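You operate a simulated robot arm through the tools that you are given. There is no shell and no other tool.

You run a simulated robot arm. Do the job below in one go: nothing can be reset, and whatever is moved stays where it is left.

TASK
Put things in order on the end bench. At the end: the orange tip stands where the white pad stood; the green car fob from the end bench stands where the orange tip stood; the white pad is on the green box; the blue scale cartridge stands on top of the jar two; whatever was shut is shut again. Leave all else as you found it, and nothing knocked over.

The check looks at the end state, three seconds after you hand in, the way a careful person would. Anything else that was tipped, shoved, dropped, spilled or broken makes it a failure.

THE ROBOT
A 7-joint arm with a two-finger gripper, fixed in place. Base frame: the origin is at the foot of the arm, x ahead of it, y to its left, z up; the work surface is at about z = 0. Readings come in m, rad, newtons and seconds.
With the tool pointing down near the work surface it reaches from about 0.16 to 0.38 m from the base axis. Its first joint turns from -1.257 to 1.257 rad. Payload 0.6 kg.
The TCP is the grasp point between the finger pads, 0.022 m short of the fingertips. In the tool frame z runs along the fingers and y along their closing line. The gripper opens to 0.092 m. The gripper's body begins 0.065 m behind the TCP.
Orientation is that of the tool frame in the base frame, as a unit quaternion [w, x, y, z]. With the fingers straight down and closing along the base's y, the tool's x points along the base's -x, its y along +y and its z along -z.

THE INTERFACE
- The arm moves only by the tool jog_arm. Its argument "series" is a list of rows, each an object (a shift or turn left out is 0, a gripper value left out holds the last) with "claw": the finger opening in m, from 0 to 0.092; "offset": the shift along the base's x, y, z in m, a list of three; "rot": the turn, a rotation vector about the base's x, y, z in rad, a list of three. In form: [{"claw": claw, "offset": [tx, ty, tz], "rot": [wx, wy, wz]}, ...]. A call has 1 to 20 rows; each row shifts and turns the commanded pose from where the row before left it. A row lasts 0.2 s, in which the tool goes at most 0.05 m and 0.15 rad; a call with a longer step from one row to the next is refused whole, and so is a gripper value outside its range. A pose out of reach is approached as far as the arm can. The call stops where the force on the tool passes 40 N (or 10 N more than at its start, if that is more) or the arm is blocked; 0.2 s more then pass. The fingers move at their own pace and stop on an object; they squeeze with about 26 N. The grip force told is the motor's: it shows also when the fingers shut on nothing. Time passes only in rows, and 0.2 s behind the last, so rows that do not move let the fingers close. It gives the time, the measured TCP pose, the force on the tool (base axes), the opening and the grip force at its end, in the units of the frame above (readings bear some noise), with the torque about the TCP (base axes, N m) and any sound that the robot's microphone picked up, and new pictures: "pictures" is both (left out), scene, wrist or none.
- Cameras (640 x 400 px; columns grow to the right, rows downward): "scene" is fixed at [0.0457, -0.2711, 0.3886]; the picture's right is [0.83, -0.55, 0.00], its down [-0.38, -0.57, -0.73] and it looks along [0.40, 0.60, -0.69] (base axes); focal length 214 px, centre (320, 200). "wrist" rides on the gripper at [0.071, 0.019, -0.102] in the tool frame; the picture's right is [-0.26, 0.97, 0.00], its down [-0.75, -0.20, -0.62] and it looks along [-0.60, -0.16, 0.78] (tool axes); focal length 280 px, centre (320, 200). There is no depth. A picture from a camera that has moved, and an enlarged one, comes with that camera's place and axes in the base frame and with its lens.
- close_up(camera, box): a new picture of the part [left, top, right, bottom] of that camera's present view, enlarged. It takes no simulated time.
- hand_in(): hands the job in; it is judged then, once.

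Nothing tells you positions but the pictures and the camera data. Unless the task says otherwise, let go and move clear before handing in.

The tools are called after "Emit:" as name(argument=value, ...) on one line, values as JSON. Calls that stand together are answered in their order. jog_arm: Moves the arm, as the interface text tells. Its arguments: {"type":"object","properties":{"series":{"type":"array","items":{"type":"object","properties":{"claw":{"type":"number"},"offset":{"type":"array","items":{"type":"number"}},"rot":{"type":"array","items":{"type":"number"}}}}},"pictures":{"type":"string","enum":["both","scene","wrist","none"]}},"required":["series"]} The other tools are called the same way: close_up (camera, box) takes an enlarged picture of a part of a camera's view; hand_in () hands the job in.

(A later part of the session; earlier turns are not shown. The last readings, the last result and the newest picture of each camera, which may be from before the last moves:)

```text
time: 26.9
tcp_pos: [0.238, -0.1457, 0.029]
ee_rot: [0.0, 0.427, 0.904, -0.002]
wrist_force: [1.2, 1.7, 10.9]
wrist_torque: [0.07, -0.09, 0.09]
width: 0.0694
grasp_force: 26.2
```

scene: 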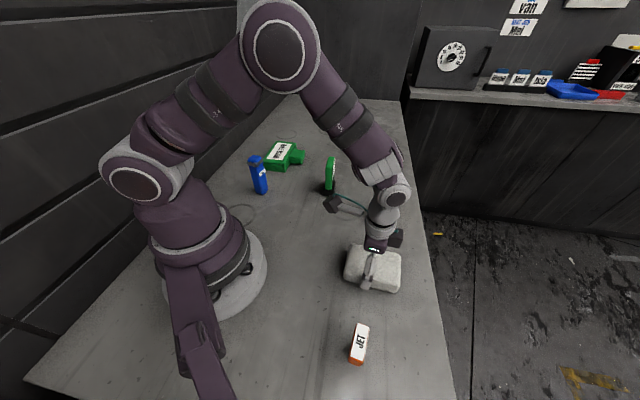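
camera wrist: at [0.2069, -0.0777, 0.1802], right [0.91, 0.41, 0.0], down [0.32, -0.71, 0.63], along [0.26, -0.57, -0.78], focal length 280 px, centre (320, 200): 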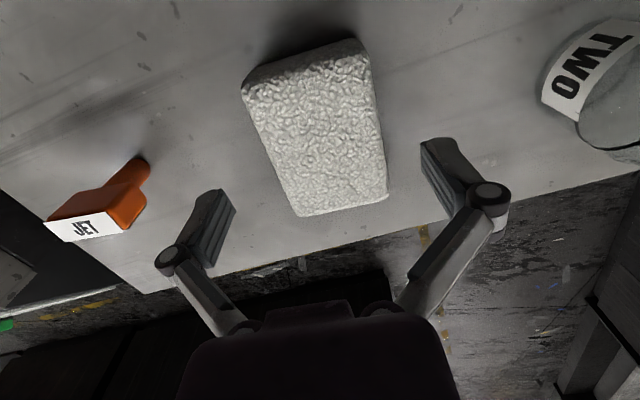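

The pad is gripped at a width of 0.069. I'll lift it and check that it comes up cleanly.

Emit:
jog_arm(series=[{"offset": [0, 0, 0.01]}, {"offset": [0, 0, 0.02]}, {"offset": [0, 0, 0.04]}, {"offset": [0, 0, 0.04]}, {}])

Emit:
close_up(camera="scene", box=[300, 150, 460, 310])

```text
time: 28.1
tcp_pos: [0.2373, -0.1458, 0.1393]
ee_rot: [0.0, 0.427, 0.904, -0.001]
wrist_force: [0.2, 0.3, -1.9]
wrist_torque: [0.04, 0.0, -0.02]
width: 0.0695
grasp_force: 25.9
camera wrist: at [0.2059, -0.0781, 0.2398], right [0.91, 0.41, 0.0], down [0.32, -0.71, 0.63], along [0.26, -0.57, -0.78], focal length 280 px, centre (320, 200)
```

scene: 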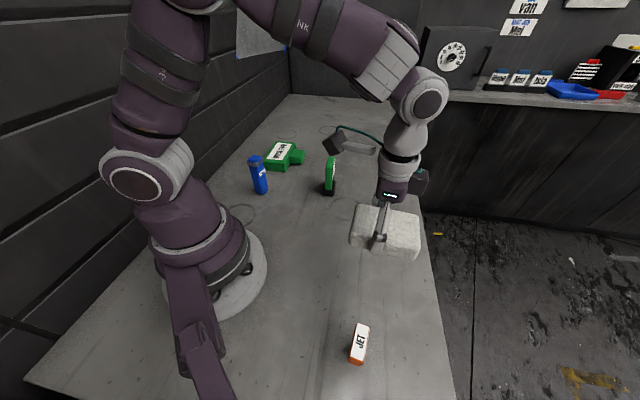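
wrist: 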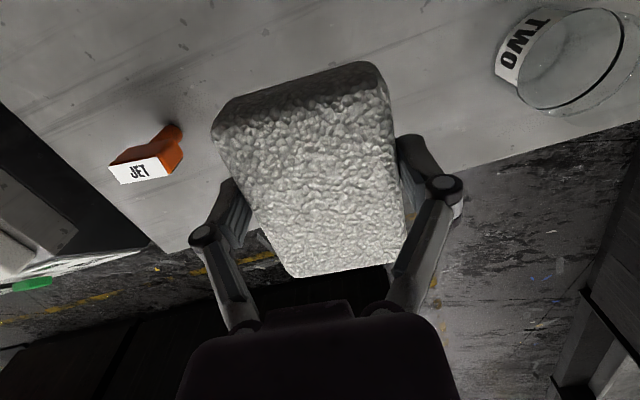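

```text
2.50 times, centred on (380, 230) of scene
camera zoom: at [0.0457, -0.2711, 0.3886], right [0.83, -0.55, 0.0], down [-0.38, -0.57, -0.73], along [0.4, 0.6, -0.69], focal length 536 px, centre (170, 125)
```

zoom: 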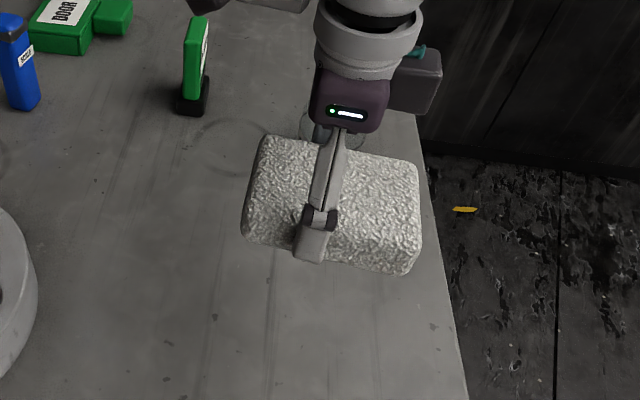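

The pad is held. I'll raise it, carry it over to the green box while aligning with the box's axis, and look again.

Emit:
jog_arm(series=[{"offset": [0, 0, 0.04]}, {"offset": [0, 0, 0.04]}, {"offset": [0, 0.035, 0], "rot": [0, 0, 0.14]}, {"offset": [0, 0.035, 0], "rot": [0, 0, 0.14]}, {"offset": [0, 0.035, 0], "rot": [0, 0, 0.14]}, {"offset": [0, 0.035, 0], "rot": [0, 0, 0.14]}, {"offset": [0, 0.035, 0], "rot": [0, 0, 0.14]}, {"offset": [0, 0.035, 0], "rot": [0, 0, 0.14]}, {"offset": [0, 0.035, 0], "rot": [0, 0, 0.14]}, {"offset": [0, 0.035, 0], "rot": [0, 0, 0.14]}, {"offset": [0, 0.035, 0], "rot": [0, 0, 0.14]}, {"offset": [0, 0.035, 0], "rot": [0, 0, 0.14]}, {"offset": [0.005, 0.035, 0], "rot": [0, 0, 0.14]}, {"offset": [0.005, 0.037, 0], "rot": [0, 0, 0.14]}, {"offset": [0, 0, -0.04]}, {"offset": [0, 0, -0.03]}, {}])

Emit:
close_up(camera="scene", box=[220, 90, 360, 200])

Emit:
close_up(camera="wrist", box=[180, 0, 480, 300])

```text
time: 31.7
tcp_pos: [0.2368, 0.2628, 0.1421]
ee_rot: [0.002, -0.389, 0.921, 0.0]
wrist_force: [-0.2, -0.2, -1.7]
wrist_torque: [0.0, -0.01, 0.01]
width: 0.0694
grasp_force: 26.4
out of reach, approached as far as the arm can: row 14
camera wrist: at [0.1727, 0.2255, 0.2415], right [-0.51, 0.86, 0.0], down [0.67, 0.4, 0.63], along [0.54, 0.32, -0.78], focal length 280 px, centre (320, 200)
```

scene: 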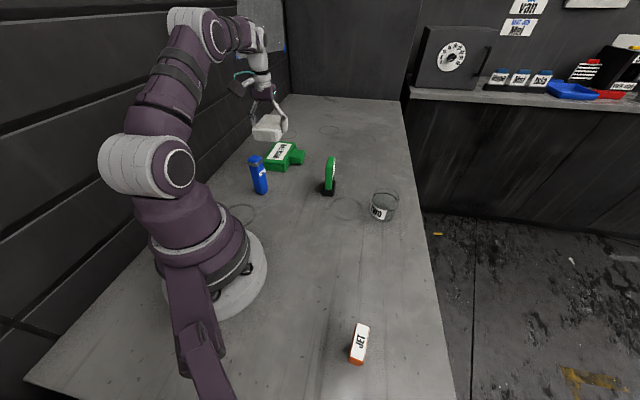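
wrist: 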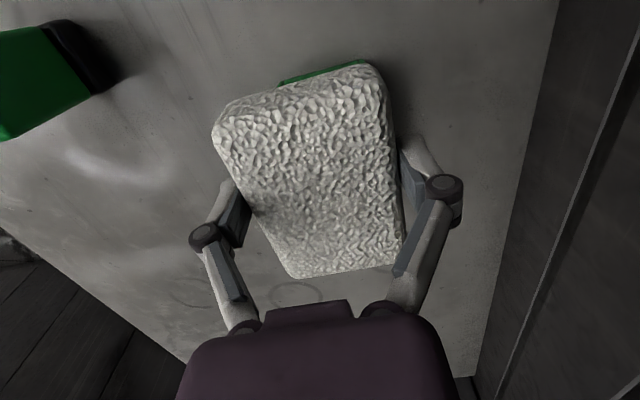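

```text
3.64 times, centred on (290, 145) of scene
camera zoom: at [0.0457, -0.2711, 0.3886], right [0.83, -0.55, 0.0], down [-0.38, -0.57, -0.73], along [0.4, 0.6, -0.69], focal length 780 px, centre (429, 400)
```

zoom: 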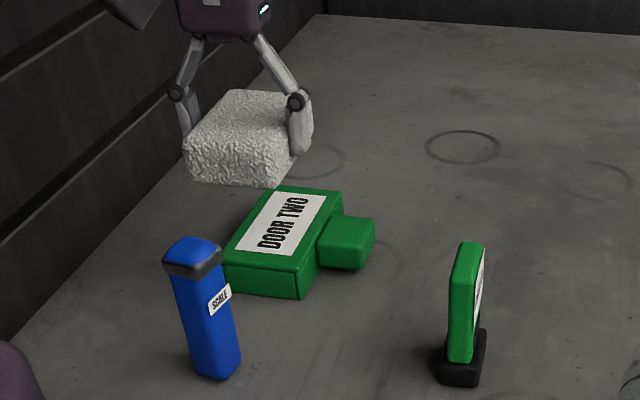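

```text
1.33 times, centred on (330, 150) of wrist
camera zoom: at [0.1727, 0.2255, 0.2415], right [-0.51, 0.86, 0.0], down [0.67, 0.4, 0.63], along [0.54, 0.32, -0.78], focal length 374 px, centre (307, 267)
```

zoom: 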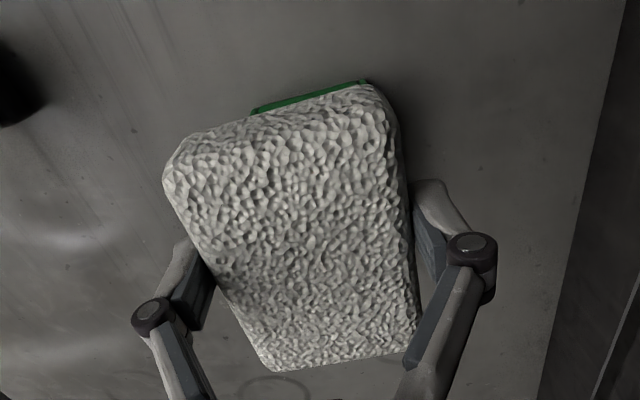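

The arm could only reach this far at that height. I'll lower to about z=0.09 and extend toward the target (0.248,0.277).

Emit:
jog_arm(series=[{"offset": [0.002, 0.003, -0.02]}, {"offset": [0.003, 0.004, -0.015]}, {"offset": [0.003, 0.004, -0.015]}, {"offset": [0.0034, 0.0035, -0.005]}, {}])

Emit:
close_up(camera="scene", box=[220, 90, 360, 200])

Emit:
close_up(camera="wrist", box=[180, 0, 480, 300])

```text
time: 32.9
tcp_pos: [0.2479, 0.2776, 0.0862]
ee_rot: [0.001, -0.389, 0.921, -0.001]
wrist_force: [-0.3, 0.1, -0.7]
wrist_torque: [0.03, 0.01, -0.02]
width: 0.0695
grasp_force: 26.1
camera wrist: at [0.1835, 0.2407, 0.1869], right [-0.51, 0.86, 0.0], down [0.67, 0.4, 0.63], along [0.54, 0.32, -0.78], focal length 280 px, centre (320, 200)
```

scene: 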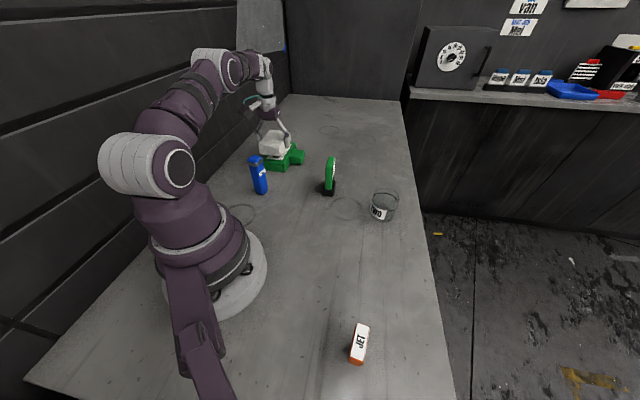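
wrist: 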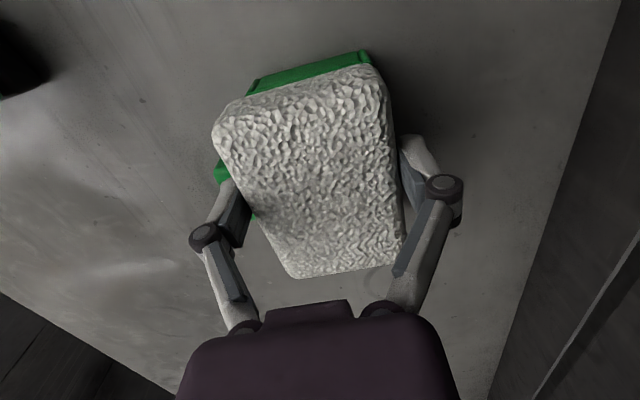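

```text
3.64 times, centred on (290, 145) of scene
camera zoom: at [0.0457, -0.2711, 0.3886], right [0.83, -0.55, 0.0], down [-0.38, -0.57, -0.73], along [0.4, 0.6, -0.69], focal length 780 px, centre (429, 400)
```

zoom: 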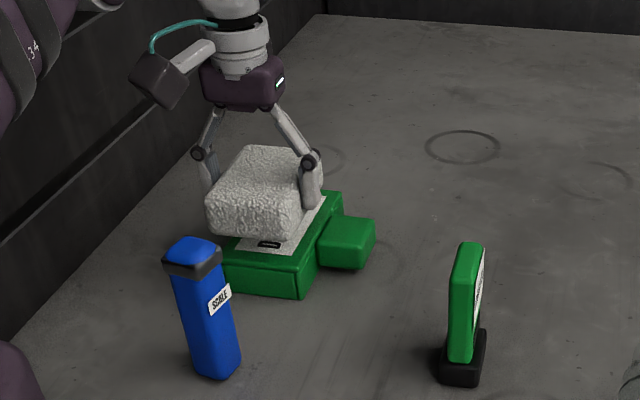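

```text
1.33 times, centred on (330, 150) of wrist
camera zoom: at [0.1835, 0.2407, 0.1869], right [-0.51, 0.86, 0.0], down [0.67, 0.4, 0.63], along [0.54, 0.32, -0.78], focal length 374 px, centre (307, 267)
```

zoom: 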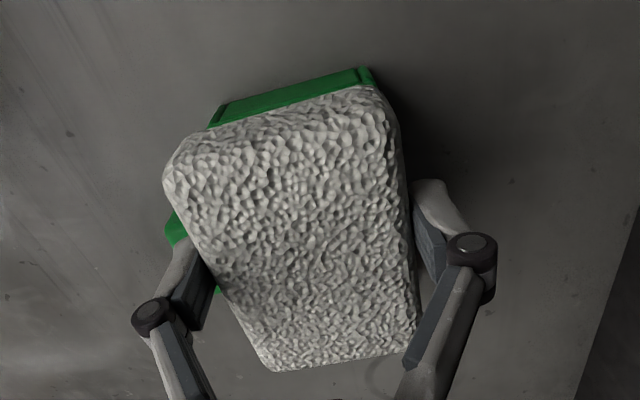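

The pad is lined up above the box. I'll lower it in stages.

Emit:
jog_arm(series=[{"offset": [0, 0, -0.01]}, {"offset": [0, 0, -0.008]}, {"offset": [0, 0, -0.004]}, {}])

Emit:
close_up(camera="scene", box=[220, 90, 360, 200])

Emit:
close_up(camera="wrist", box=[180, 0, 480, 300])

```text
time: 33.9
tcp_pos: [0.2468, 0.2788, 0.0653]
ee_rot: [0.001, -0.388, 0.921, -0.001]
wrist_force: [0.1, 0.3, -0.8]
wrist_torque: [-0.03, 0.0, 0.02]
width: 0.0694
grasp_force: 25.6
camera wrist: at [0.1832, 0.2406, 0.165], right [-0.51, 0.86, 0.0], down [0.67, 0.4, 0.63], along [0.54, 0.32, -0.78], focal length 280 px, centre (320, 200)
```

scene: 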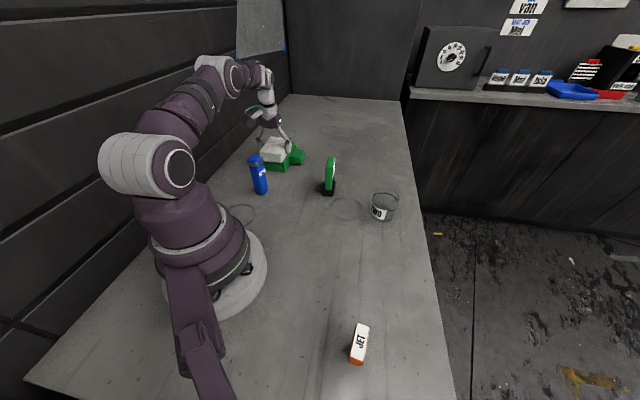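
wrist: 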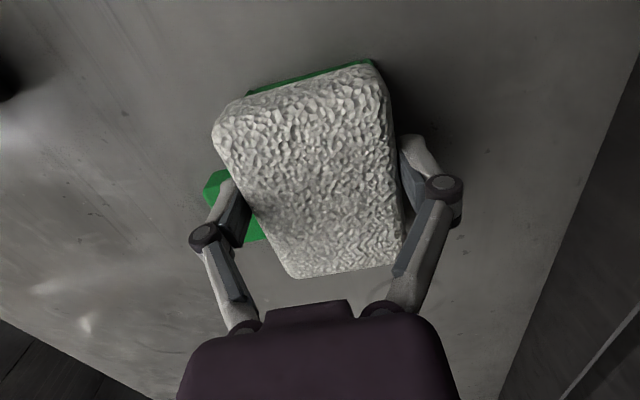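

```text
3.64 times, centred on (290, 145) of scene
camera zoom: at [0.0457, -0.2711, 0.3886], right [0.83, -0.55, 0.0], down [-0.38, -0.57, -0.73], along [0.4, 0.6, -0.69], focal length 780 px, centre (429, 400)
```

zoom: 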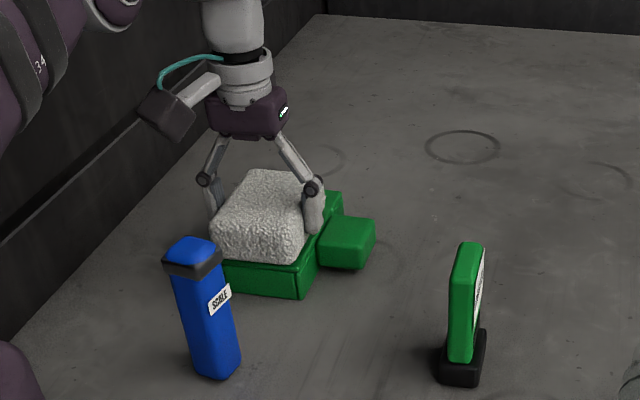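

```text
1.33 times, centred on (330, 150) of wrist
camera zoom: at [0.1832, 0.2406, 0.165], right [-0.51, 0.86, 0.0], down [0.67, 0.4, 0.63], along [0.54, 0.32, -0.78], focal length 374 px, centre (307, 267)
```

zoom: 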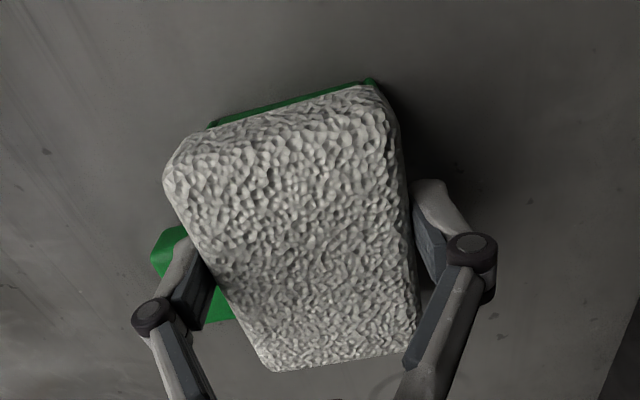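

The pad is just above the box, so I'll continue in small steps until contact.

Emit:
jog_arm(series=[{"offset": [0, 0, -0.002]}, {"offset": [0, 0, -0.001]}, {}], pictures="none")

```text
time: 34.7
tcp_pos: [0.2475, 0.2764, 0.063]
ee_rot: [0.001, -0.388, 0.921, -0.001]
wrist_force: [-0.3, 0.1, -1.0]
wrist_torque: [-0.01, -0.01, -0.01]
width: 0.0693
grasp_force: 26.1
```

Emit:
jog_arm(series=[{"offset": [0, 0, -0.002]}, {"offset": [0, 0, -0.001]}, {}], pictures="none")

```text
time: 35.5
tcp_pos: [0.2493, 0.2781, 0.06]
ee_rot: [0.003, -0.388, 0.922, 0.0]
wrist_force: [0.7, 2.4, 26.1]
wrist_torque: [0.03, 0.0, 0.0]
width: 0.0696
grasp_force: 25.4
```

Contact at TCP z≈0.060. I'll ease up by 1 mm and release slowly.

Emit:
jog_arm(series=[{"offset": [0, 0, 0.001]}, {}, {"claw": 0.075}, {"claw": 0.08}, {"claw": 0.086}, {"claw": 0.09}, {}])

Emit:
close_up(camera="scene", box=[220, 90, 360, 200])

```text
time: 37.1
tcp_pos: [0.2486, 0.278, 0.0606]
ee_rot: [0.001, -0.387, 0.922, 0.0]
wrist_force: [0.2, -0.5, -0.1]
wrist_torque: [-0.01, 0.02, -0.01]
width: 0.09
grasp_force: 0.0
camera wrist: at [0.1833, 0.2404, 0.1604], right [-0.51, 0.86, 0.0], down [0.67, 0.4, 0.63], along [0.54, 0.32, -0.78], focal length 280 px, centre (320, 200)
```

scene: 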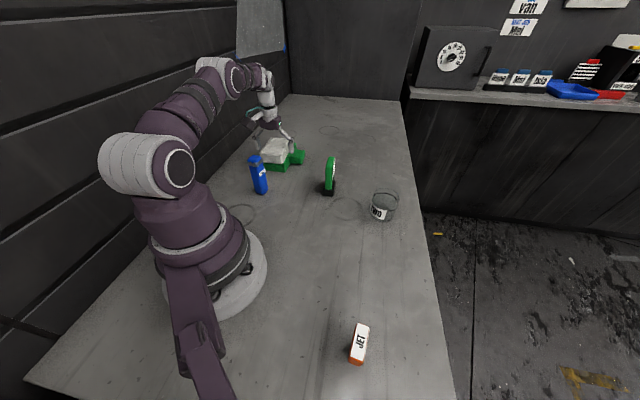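
wrist: 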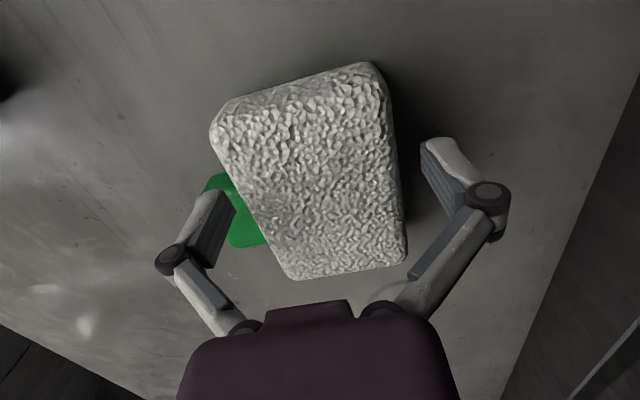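

```text
3.64 times, centred on (290, 145) of scene
camera zoom: at [0.0457, -0.2711, 0.3886], right [0.83, -0.55, 0.0], down [-0.38, -0.57, -0.73], along [0.4, 0.6, -0.69], focal length 780 px, centre (429, 400)
```

zoom: 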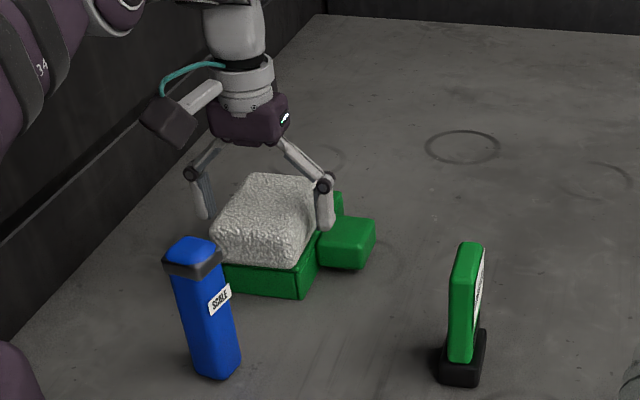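

The pad rests on the green box. I'll rise clear and travel to above the orange tip.

Emit:
jog_arm(series=[{"offset": [0, 0, 0.015]}, {"offset": [0, 0, 0.03]}, {"offset": [0, 0, 0.03]}, {"offset": [-0.01, -0.02, 0.03]}, {"offset": [-0.01, -0.02, 0.03]}, {"offset": [0, -0.0436, 0]}, {"offset": [0, -0.0436, 0]}, {"offset": [0, -0.0436, 0]}, {"offset": [0, -0.0436, 0]}, {"offset": [0, -0.0436, 0]}, {"offset": [-0.0164, -0.043, 0], "rot": [0, 0, -0.03]}, {"offset": [-0.0164, -0.043, 0], "rot": [0, 0, -0.03]}, {"offset": [-0.0164, -0.043, 0], "rot": [0, 0, -0.03]}, {"offset": [-0.0164, -0.043, 0], "rot": [0, 0, -0.03]}, {"offset": [-0.0164, -0.043, 0], "rot": [0, 0, -0.036]}, {"offset": [-0.0164, -0.043, 0]}, {"offset": [0, 0, -0.03]}, {}])

Emit:
close_up(camera="wrist", box=[230, 20, 430, 200])

Emit:
close_up(camera="scene", box=[220, 110, 360, 220])

```text
time: 40.9
tcp_pos: [0.1291, -0.2387, 0.165]
ee_rot: [0.001, -0.316, 0.949, -0.001]
wrist_force: [-0.6, 0.3, 0.2]
wrist_torque: [0.02, 0.03, 0.01]
width: 0.0897
grasp_force: 0.1
camera wrist: at [0.0593, -0.2649, 0.2658], right [-0.37, 0.93, 0.0], down [0.72, 0.29, 0.63], along [0.58, 0.23, -0.78], focal length 280 px, centre (320, 200)
```

scene: 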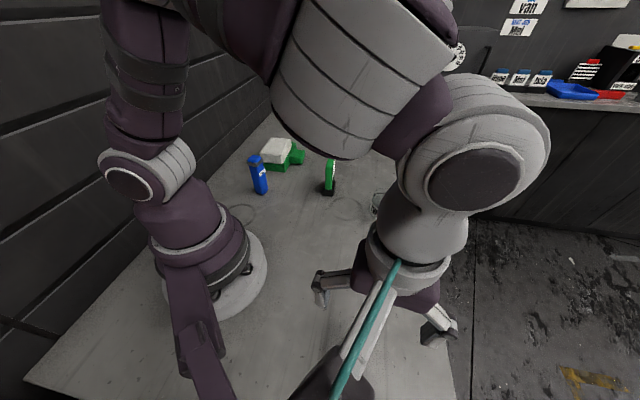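
wrist: 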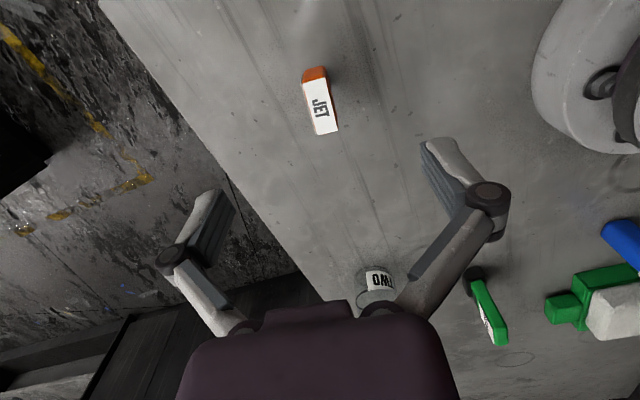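

```text
2.22 times, centred on (330, 110) of wrist
camera zoom: at [0.0593, -0.2649, 0.2658], right [-0.37, 0.93, 0.0], down [0.72, 0.29, 0.63], along [0.58, 0.23, -0.78], focal length 623 px, centre (298, 400)
```

zoom: 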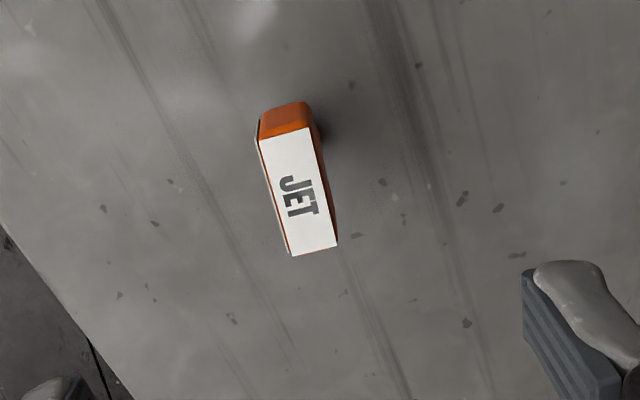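

```text
3.64 times, centred on (290, 165) of scene
camera zoom: at [0.0457, -0.2711, 0.3886], right [0.83, -0.55, 0.0], down [-0.38, -0.57, -0.73], along [0.4, 0.6, -0.69], focal length 780 px, centre (429, 327)
```

zoom: 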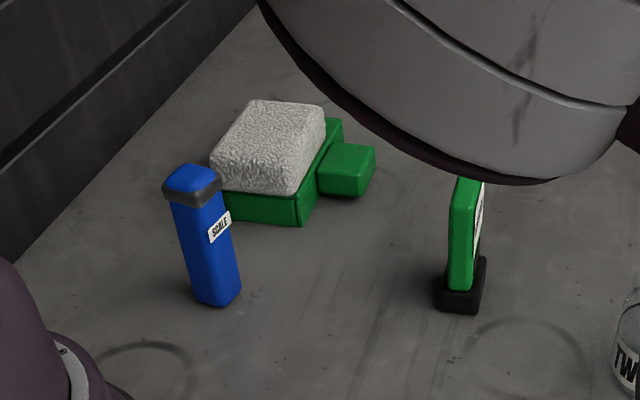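

The pad on the box looks good. The orange head is right below the tool and aligned. I'll descend partway and check the centring.

Emit:
jog_arm(series=[{"offset": [0, 0, -0.03]}, {"offset": [0, 0, -0.03]}, {"offset": [0, 0, -0.015]}, {}])

Emit:
close_up(camera="wrist", box=[190, 30, 470, 230])

```text
time: 41.9
tcp_pos: [0.1288, -0.2387, 0.0904]
ee_rot: [0.001, -0.315, 0.949, -0.001]
wrist_force: [0.5, 0.0, 0.9]
wrist_torque: [0.03, 0.0, 0.03]
width: 0.0897
grasp_force: 0.1
camera wrist: at [0.0597, -0.2649, 0.1904], right [-0.37, 0.93, 0.0], down [0.72, 0.29, 0.63], along [0.58, 0.23, -0.78], focal length 280 px, centre (320, 200)
```

scene: 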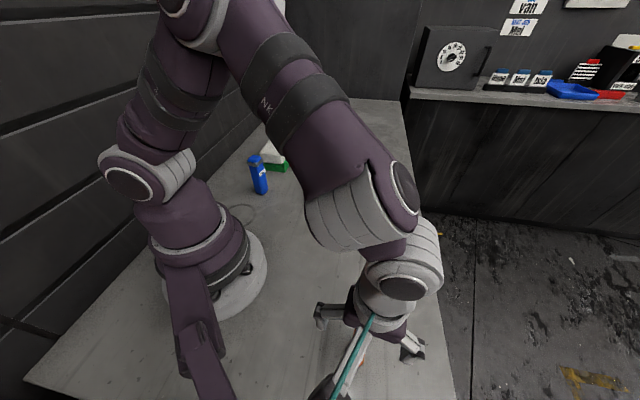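
wrist: 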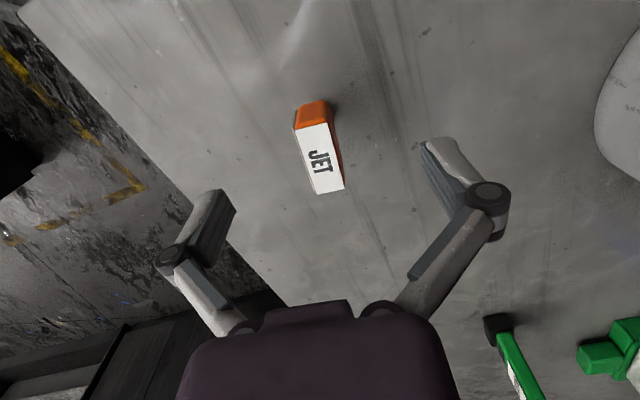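

```text
2.00 times, centred on (330, 130) of wrist
camera zoom: at [0.0597, -0.2649, 0.1904], right [-0.37, 0.93, 0.0], down [0.72, 0.29, 0.63], along [0.58, 0.23, -0.78], focal length 561 px, centre (300, 340)
```

zoom: 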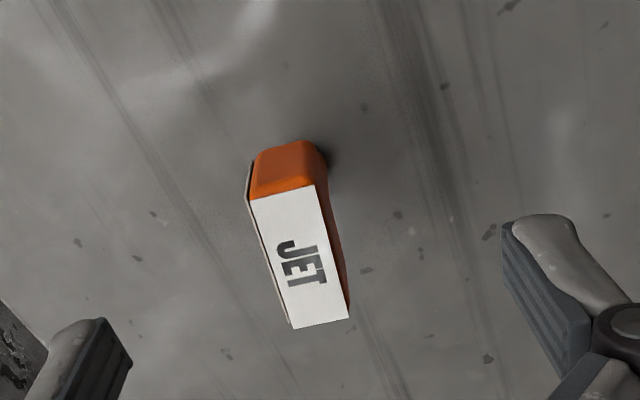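

The centring is within about 1.5 mm. I'll make a small correction, descend to grip the head and close slowly.

Emit:
jog_arm(series=[{"offset": [-0.0007, 0.001, -0.02]}, {"offset": [0, 0, -0.019]}, {"claw": 0.07}, {"claw": 0.05}, {"claw": 0.035}, {"claw": 0.027}, {}, {"claw": 0.02}, {"claw": 0.015}, {"claw": 0.01}, {"claw": 0.01}])

Emit:
close_up(camera="wrist", box=[190, 30, 470, 230])

```text
time: 44.3
tcp_pos: [0.128, -0.237, 0.0516]
ee_rot: [0.001, -0.315, 0.949, -0.001]
wrist_force: [0.6, -0.6, -0.8]
wrist_torque: [0.01, -0.01, 0.02]
width: 0.0165
grasp_force: 26.2
camera wrist: at [0.0588, -0.2641, 0.1517], right [-0.37, 0.93, 0.0], down [0.72, 0.29, 0.63], along [0.58, 0.23, -0.78], focal length 280 px, centre (320, 200)
```

scene: 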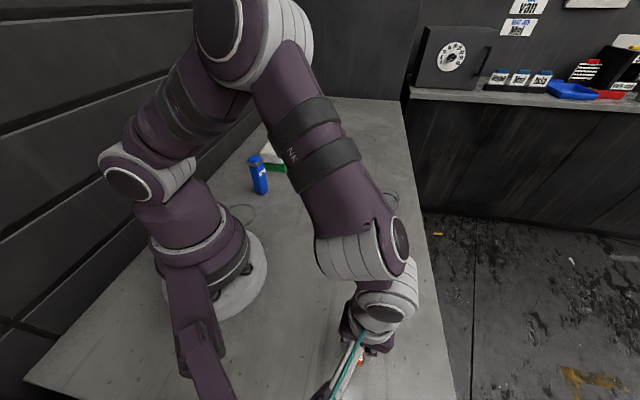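
wrist: 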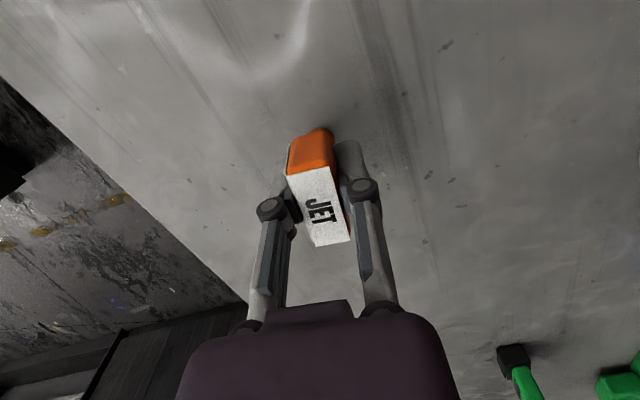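

```text
2.00 times, centred on (330, 130) of wrist
camera zoom: at [0.0588, -0.2641, 0.1517], right [-0.37, 0.93, 0.0], down [0.72, 0.29, 0.63], along [0.58, 0.23, -0.78], focal length 561 px, centre (300, 340)
```

zoom: 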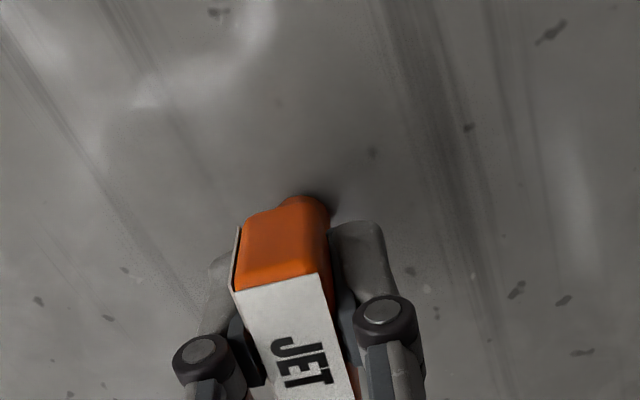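

The tip is gripped at width 0.0165. I'll lift it, carry it to the pad's former place (0.2465,-0.1535) and stop just above the surface.

Emit:
jog_arm(series=[{"offset": [0, 0, 0.015]}, {"offset": [0, 0, 0.03]}, {"offset": [0, 0, 0.03]}, {"offset": [0.0237, 0.0167, 0]}, {"offset": [0.0237, 0.0167, 0]}, {"offset": [0.0237, 0.0167, 0]}, {"offset": [0.0237, 0.0167, 0]}, {"offset": [0.0237, 0.0167, 0]}, {}, {"offset": [0, 0, -0.03]}, {"offset": [0, 0, -0.02]}, {"offset": [0, 0, -0.015]}, {"offset": [0, 0, -0.007]}, {}])

Emit:
close_up(camera="scene", box=[300, 180, 460, 340])

```text
time: 47.3
tcp_pos: [0.2461, -0.154, 0.0546]
ee_rot: [0.001, -0.314, 0.949, 0.0]
wrist_force: [0.0, 0.9, -0.7]
wrist_torque: [0.0, 0.01, -0.02]
width: 0.0162
grasp_force: 26.5
camera wrist: at [0.1774, -0.1806, 0.1546], right [-0.37, 0.93, 0.0], down [0.72, 0.29, 0.63], along [0.58, 0.23, -0.78], focal length 280 px, centre (320, 200)
```

scene: 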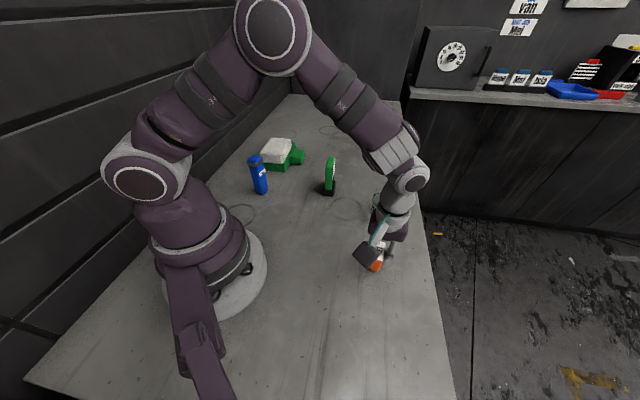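
wrist: 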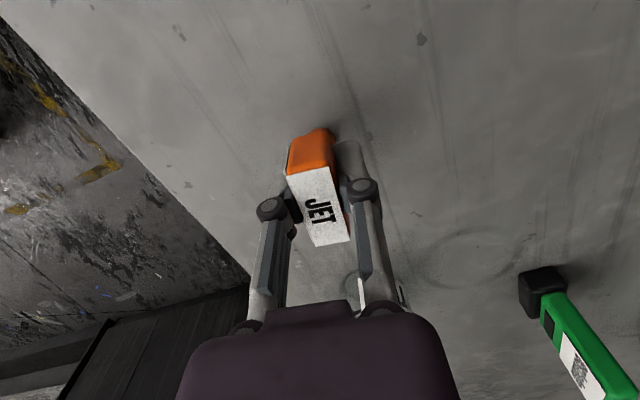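

```text
2.50 times, centred on (380, 260) of scene
camera zoom: at [0.0457, -0.2711, 0.3886], right [0.83, -0.55, 0.0], down [-0.38, -0.57, -0.73], along [0.4, 0.6, -0.69], focal length 536 px, centre (170, 50)
```

zoom: 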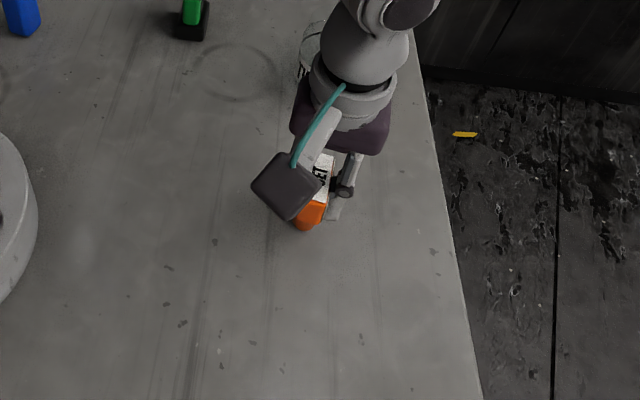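

The tip is over the pad's spot with about 3 mm to go. I'll lower it gently to contact.

Emit:
jog_arm(series=[{"offset": [0, 0, -0.001]}, {"offset": [0, 0, -0.001]}, {}], pictures="none")

```text
time: 48.1
tcp_pos: [0.2469, -0.1546, 0.0534]
ee_rot: [0.001, -0.314, 0.949, -0.001]
wrist_force: [-1.0, 0.0, -0.4]
wrist_torque: [0.01, 0.01, 0.0]
width: 0.0164
grasp_force: 26.1
```

Emit:
jog_arm(series=[{"offset": [0, 0, -0.001]}, {}], pictures="none")

```text
time: 48.7
tcp_pos: [0.2465, -0.1532, 0.0509]
ee_rot: [0.001, -0.316, 0.949, -0.001]
wrist_force: [-0.2, -0.1, 0.1]
wrist_torque: [0.0, 0.01, 0.01]
width: 0.0163
grasp_force: 25.9
```

Emit:
jog_arm(series=[{"offset": [0, 0, -0.0007]}, {}], pictures="none")

```text
time: 49.3
tcp_pos: [0.2485, -0.154, 0.0517]
ee_rot: [0.001, -0.316, 0.949, -0.001]
wrist_force: [-3.2, 1.7, 18.8]
wrist_torque: [0.05, 0.12, 0.0]
width: 0.0163
grasp_force: 25.9
```

There's contact. I'll ease up slightly and open slowly.

Emit:
jog_arm(series=[{"offset": [0, 0, 0.0006]}, {}, {"claw": 0.02}, {"claw": 0.025}, {"claw": 0.035}, {"claw": 0.05}, {"claw": 0.07}, {"claw": 0.09}, {}])

Emit:
close_up(camera="wrist", box=[190, 30, 470, 230])

```text
time: 51.3
tcp_pos: [0.2477, -0.1549, 0.0521]
ee_rot: [0.002, -0.315, 0.949, 0.0]
wrist_force: [0.3, 0.1, -0.5]
wrist_torque: [-0.02, -0.01, -0.03]
width: 0.0899
grasp_force: 0.1
camera wrist: at [0.1774, -0.1809, 0.1518], right [-0.37, 0.93, 0.0], down [0.72, 0.29, 0.63], along [0.58, 0.23, -0.78], focal length 280 px, centre (320, 200)
```

scene: 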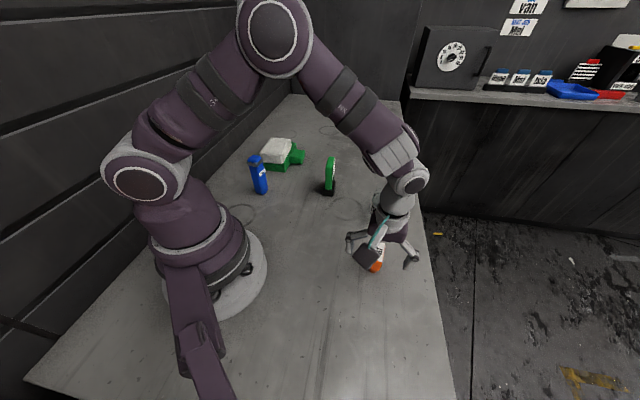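
wrist: 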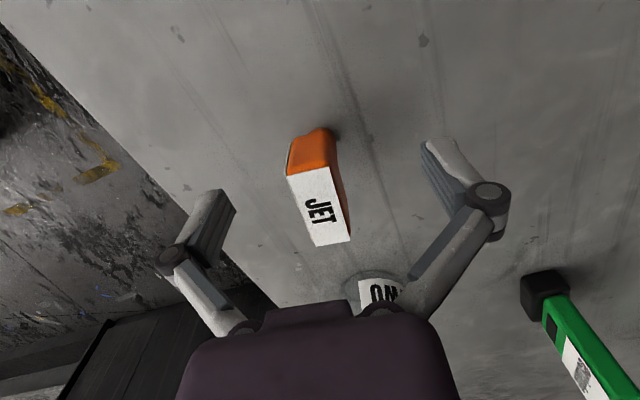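

```text
2.00 times, centred on (330, 130) of wrist
camera zoom: at [0.1774, -0.1809, 0.1518], right [-0.37, 0.93, 0.0], down [0.72, 0.29, 0.63], along [0.58, 0.23, -0.78], focal length 561 px, centre (300, 340)
```

zoom: 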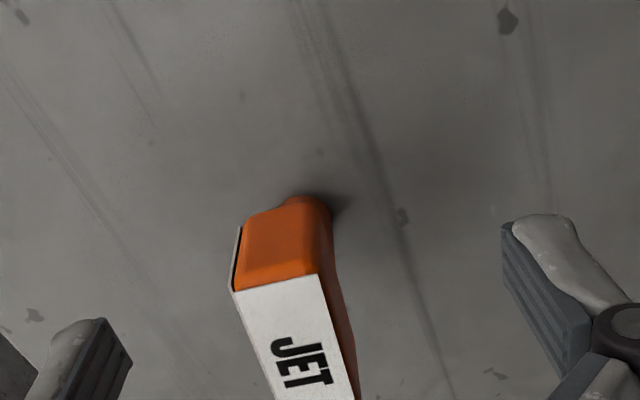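

The orange tip stands at the pad's former place. I'll rise and move above the green fob, which I take to be near (0.304,0.084) with its width along about 45°.

Emit:
jog_arm(series=[{"offset": [0, 0, 0.03]}, {"offset": [0, 0, 0.04]}, {"offset": [0, 0, 0.04]}, {"offset": [0, 0, 0.038]}, {"offset": [0.0112, 0.0475, 0], "rot": [0, 0, 0.03]}, {"offset": [0.0112, 0.0475, 0], "rot": [0, 0, 0.03]}, {"offset": [0.0112, 0.0475, 0], "rot": [0, 0, 0.03]}, {"offset": [0.0112, 0.0475, 0], "rot": [0, 0, 0.03]}, {"offset": [0.0112, 0.0475, 0], "rot": [0, 0, 0.03]}, {}])

Emit:
close_up(camera="wrist", box=[230, 20, 430, 200])

Emit:
close_up(camera="scene", box=[310, 200, 430, 320])

```text
time: 53.5
tcp_pos: [0.3048, 0.0835, 0.2011]
ee_rot: [0.001, -0.385, 0.923, 0.0]
wrist_force: [-0.2, 0.5, -0.5]
wrist_torque: [0.02, -0.01, 0.0]
width: 0.0901
grasp_force: 0.1
camera wrist: at [0.2389, 0.0469, 0.301], right [-0.5, 0.86, 0.0], down [0.67, 0.39, 0.63], along [0.54, 0.31, -0.78], focal length 280 px, centre (320, 200)
```

scene: 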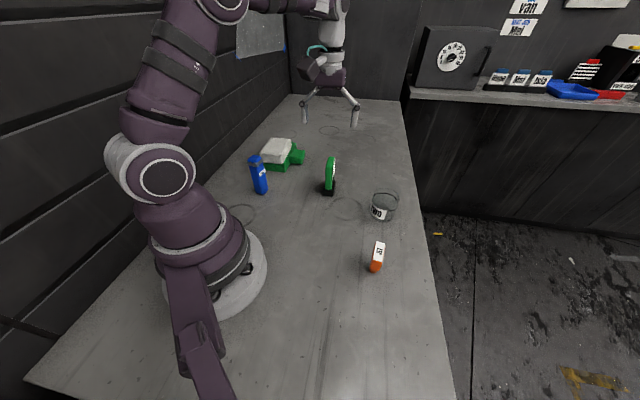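
wrist: 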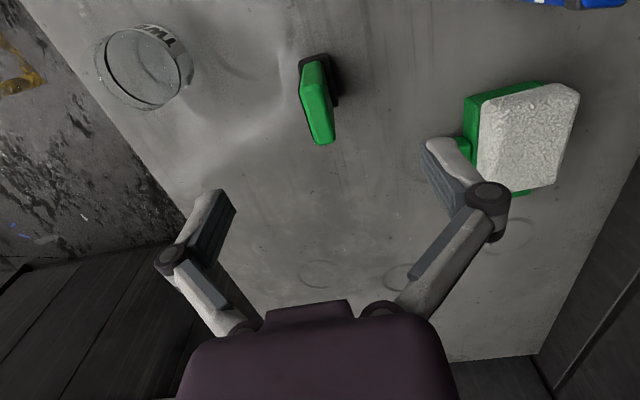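

```text
2.22 times, centred on (330, 110) of wrist
camera zoom: at [0.2389, 0.0469, 0.301], right [-0.5, 0.86, 0.0], down [0.67, 0.39, 0.63], along [0.54, 0.31, -0.78], focal length 623 px, centre (298, 400)
```

zoom: 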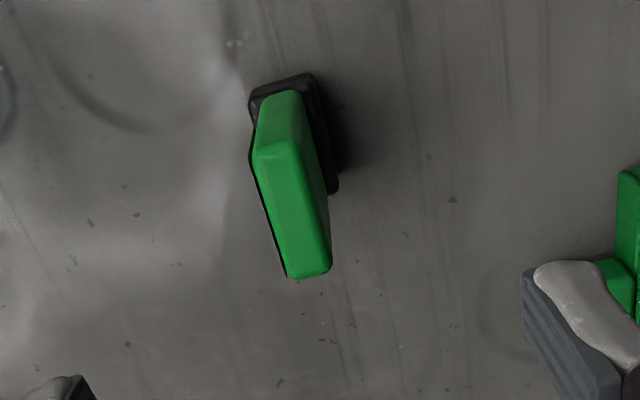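

```text
3.33 times, centred on (370, 260) of scene
camera zoom: at [0.0457, -0.271, 0.3886], right [0.83, -0.55, 0.0], down [-0.38, -0.57, -0.73], along [0.4, 0.6, -0.69], focal length 715 px, centre (153, 0)
```

zoom: 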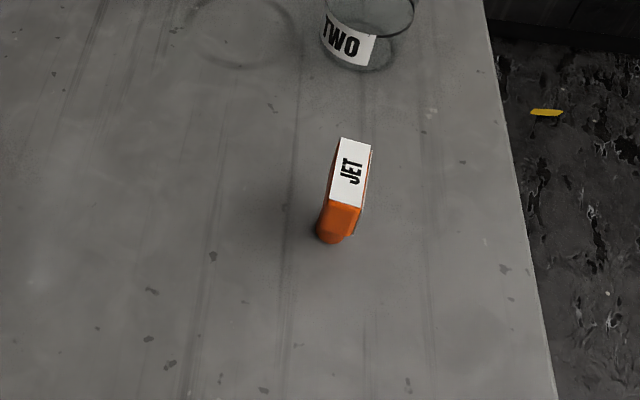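

The fob's top is about 0.042×0.013 m, centred at about (0.306,0.085), and the tool is nearly aligned. I'll descend and grip it across the thin side.

Emit:
jog_arm(series=[{"offset": [0.0014, 0.0014, -0.03], "rot": [0, 0, -0.015]}, {"offset": [0, 0, -0.03]}, {"offset": [0, 0, -0.03]}, {"offset": [0, 0, -0.031]}, {"claw": 0.07}, {"claw": 0.05}, {"claw": 0.035}, {"claw": 0.025}, {}])

Emit:
close_up(camera="wrist", box=[190, 60, 470, 260])

```text
time: 55.5
tcp_pos: [0.306, 0.0843, 0.0777]
ee_rot: [0.002, -0.378, 0.926, -0.001]
wrist_force: [0.0, 0.4, 0.7]
wrist_torque: [0.0, -0.01, -0.01]
width: 0.0252
grasp_force: 0.3
camera wrist: at [0.2401, 0.0488, 0.1786], right [-0.49, 0.87, 0.0], down [0.68, 0.38, 0.63], along [0.55, 0.31, -0.78], focal length 280 px, centre (320, 200)
```

scene: 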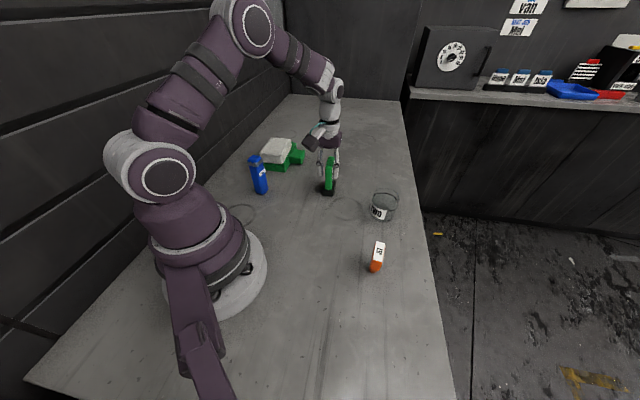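
wrist: 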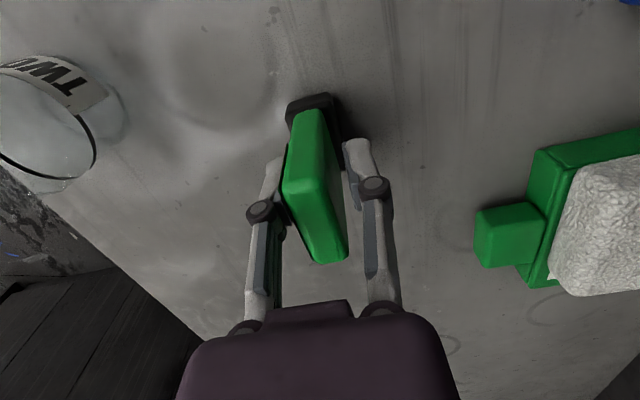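

```text
2.00 times, centred on (330, 160) of wrist
camera zoom: at [0.2401, 0.0488, 0.1786], right [-0.49, 0.87, 0.0], down [0.68, 0.38, 0.63], along [0.55, 0.31, -0.78], focal length 561 px, centre (300, 280)
```

zoom: 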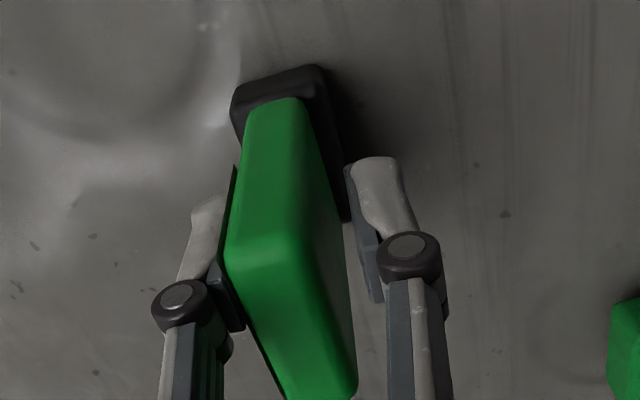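

The fingers are evenly around the fob. I'll close slowly.

Emit:
jog_arm(series=[{"claw": 0.021}, {"claw": 0.018}, {"claw": 0.015}, {"claw": 0.012}, {"claw": 0.009}, {"claw": 0.006}, {}])

Emit:
close_up(camera="wrist", box=[190, 60, 470, 260])

Emit:
close_up(camera="scene", box=[280, 110, 400, 220])

```text
time: 57.1
tcp_pos: [0.3051, 0.0846, 0.0793]
ee_rot: [0.002, -0.378, 0.926, 0.0]
wrist_force: [-0.4, -0.8, 0.1]
wrist_torque: [-0.02, -0.02, 0.04]
width: 0.0173
grasp_force: 25.8
camera wrist: at [0.2401, 0.0488, 0.1786], right [-0.49, 0.87, 0.0], down [0.68, 0.38, 0.63], along [0.55, 0.31, -0.78], focal length 280 px, centre (320, 200)
```

scene: 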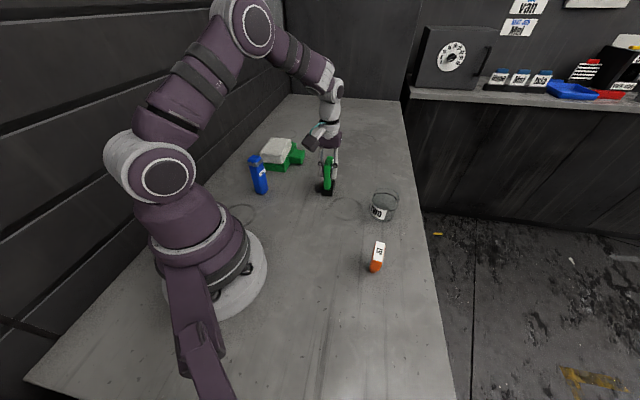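
wrist: 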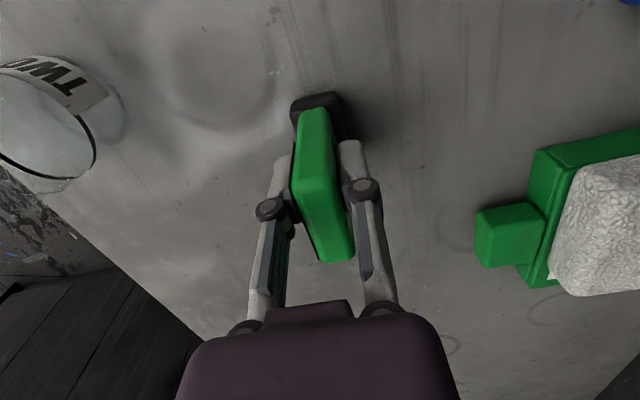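

```text
2.00 times, centred on (330, 160) of wrist
camera zoom: at [0.2401, 0.0488, 0.1786], right [-0.49, 0.87, 0.0], down [0.68, 0.38, 0.63], along [0.55, 0.31, -0.78], focal length 561 px, centre (300, 280)
```

zoom: 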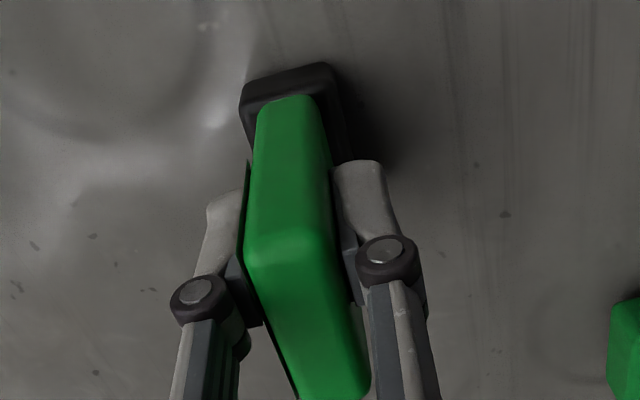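

```text
3.64 times, centred on (340, 165) of scene
camera zoom: at [0.0457, -0.2711, 0.3886], right [0.83, -0.55, 0.0], down [-0.38, -0.57, -0.73], along [0.4, 0.6, -0.69], focal length 780 px, centre (247, 327)
```

zoom: 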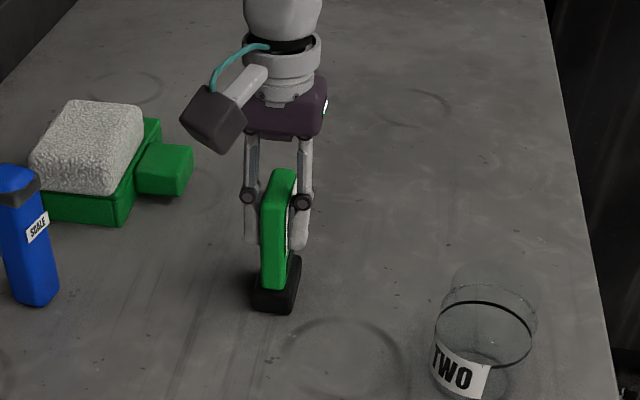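

The fob is gripped at width 0.017. I'll lift a little to see whether the black foot comes with it.

Emit:
jog_arm(series=[{"offset": [0, 0, 0.01]}, {"offset": [0, 0, 0.02]}, {}])

Emit:
close_up(camera="scene", box=[280, 110, 400, 220])

```text
time: 57.9
tcp_pos: [0.3052, 0.084, 0.1088]
ee_rot: [0.002, -0.378, 0.926, 0.0]
wrist_force: [-0.4, -0.9, -1.1]
wrist_torque: [-0.02, 0.0, -0.03]
width: 0.0173
grasp_force: 26.0
camera wrist: at [0.2394, 0.0483, 0.2089], right [-0.49, 0.87, 0.0], down [0.68, 0.38, 0.63], along [0.55, 0.31, -0.78], focal length 280 px, centre (320, 200)
```

scene: 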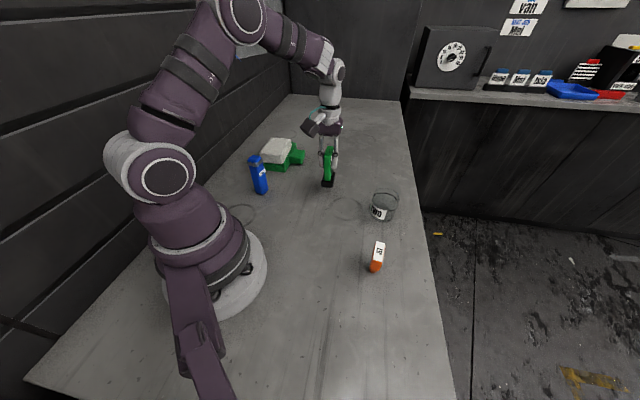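
wrist: 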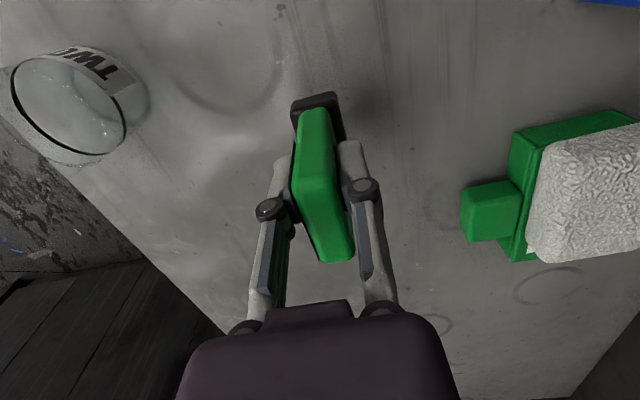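

```text
3.64 times, centred on (340, 165) of scene
camera zoom: at [0.0457, -0.2711, 0.3886], right [0.83, -0.55, 0.0], down [-0.38, -0.57, -0.73], along [0.4, 0.6, -0.69], focal length 780 px, centre (247, 327)
```

zoom: 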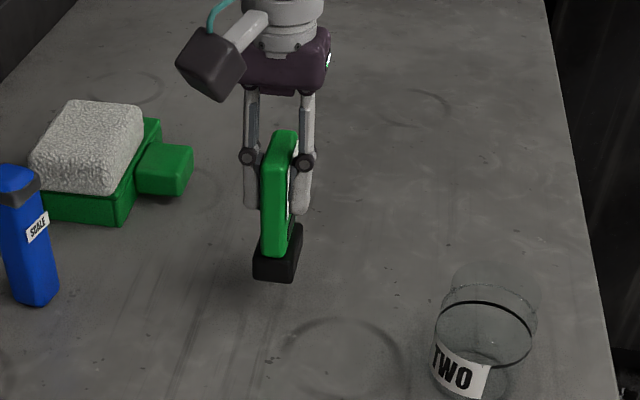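

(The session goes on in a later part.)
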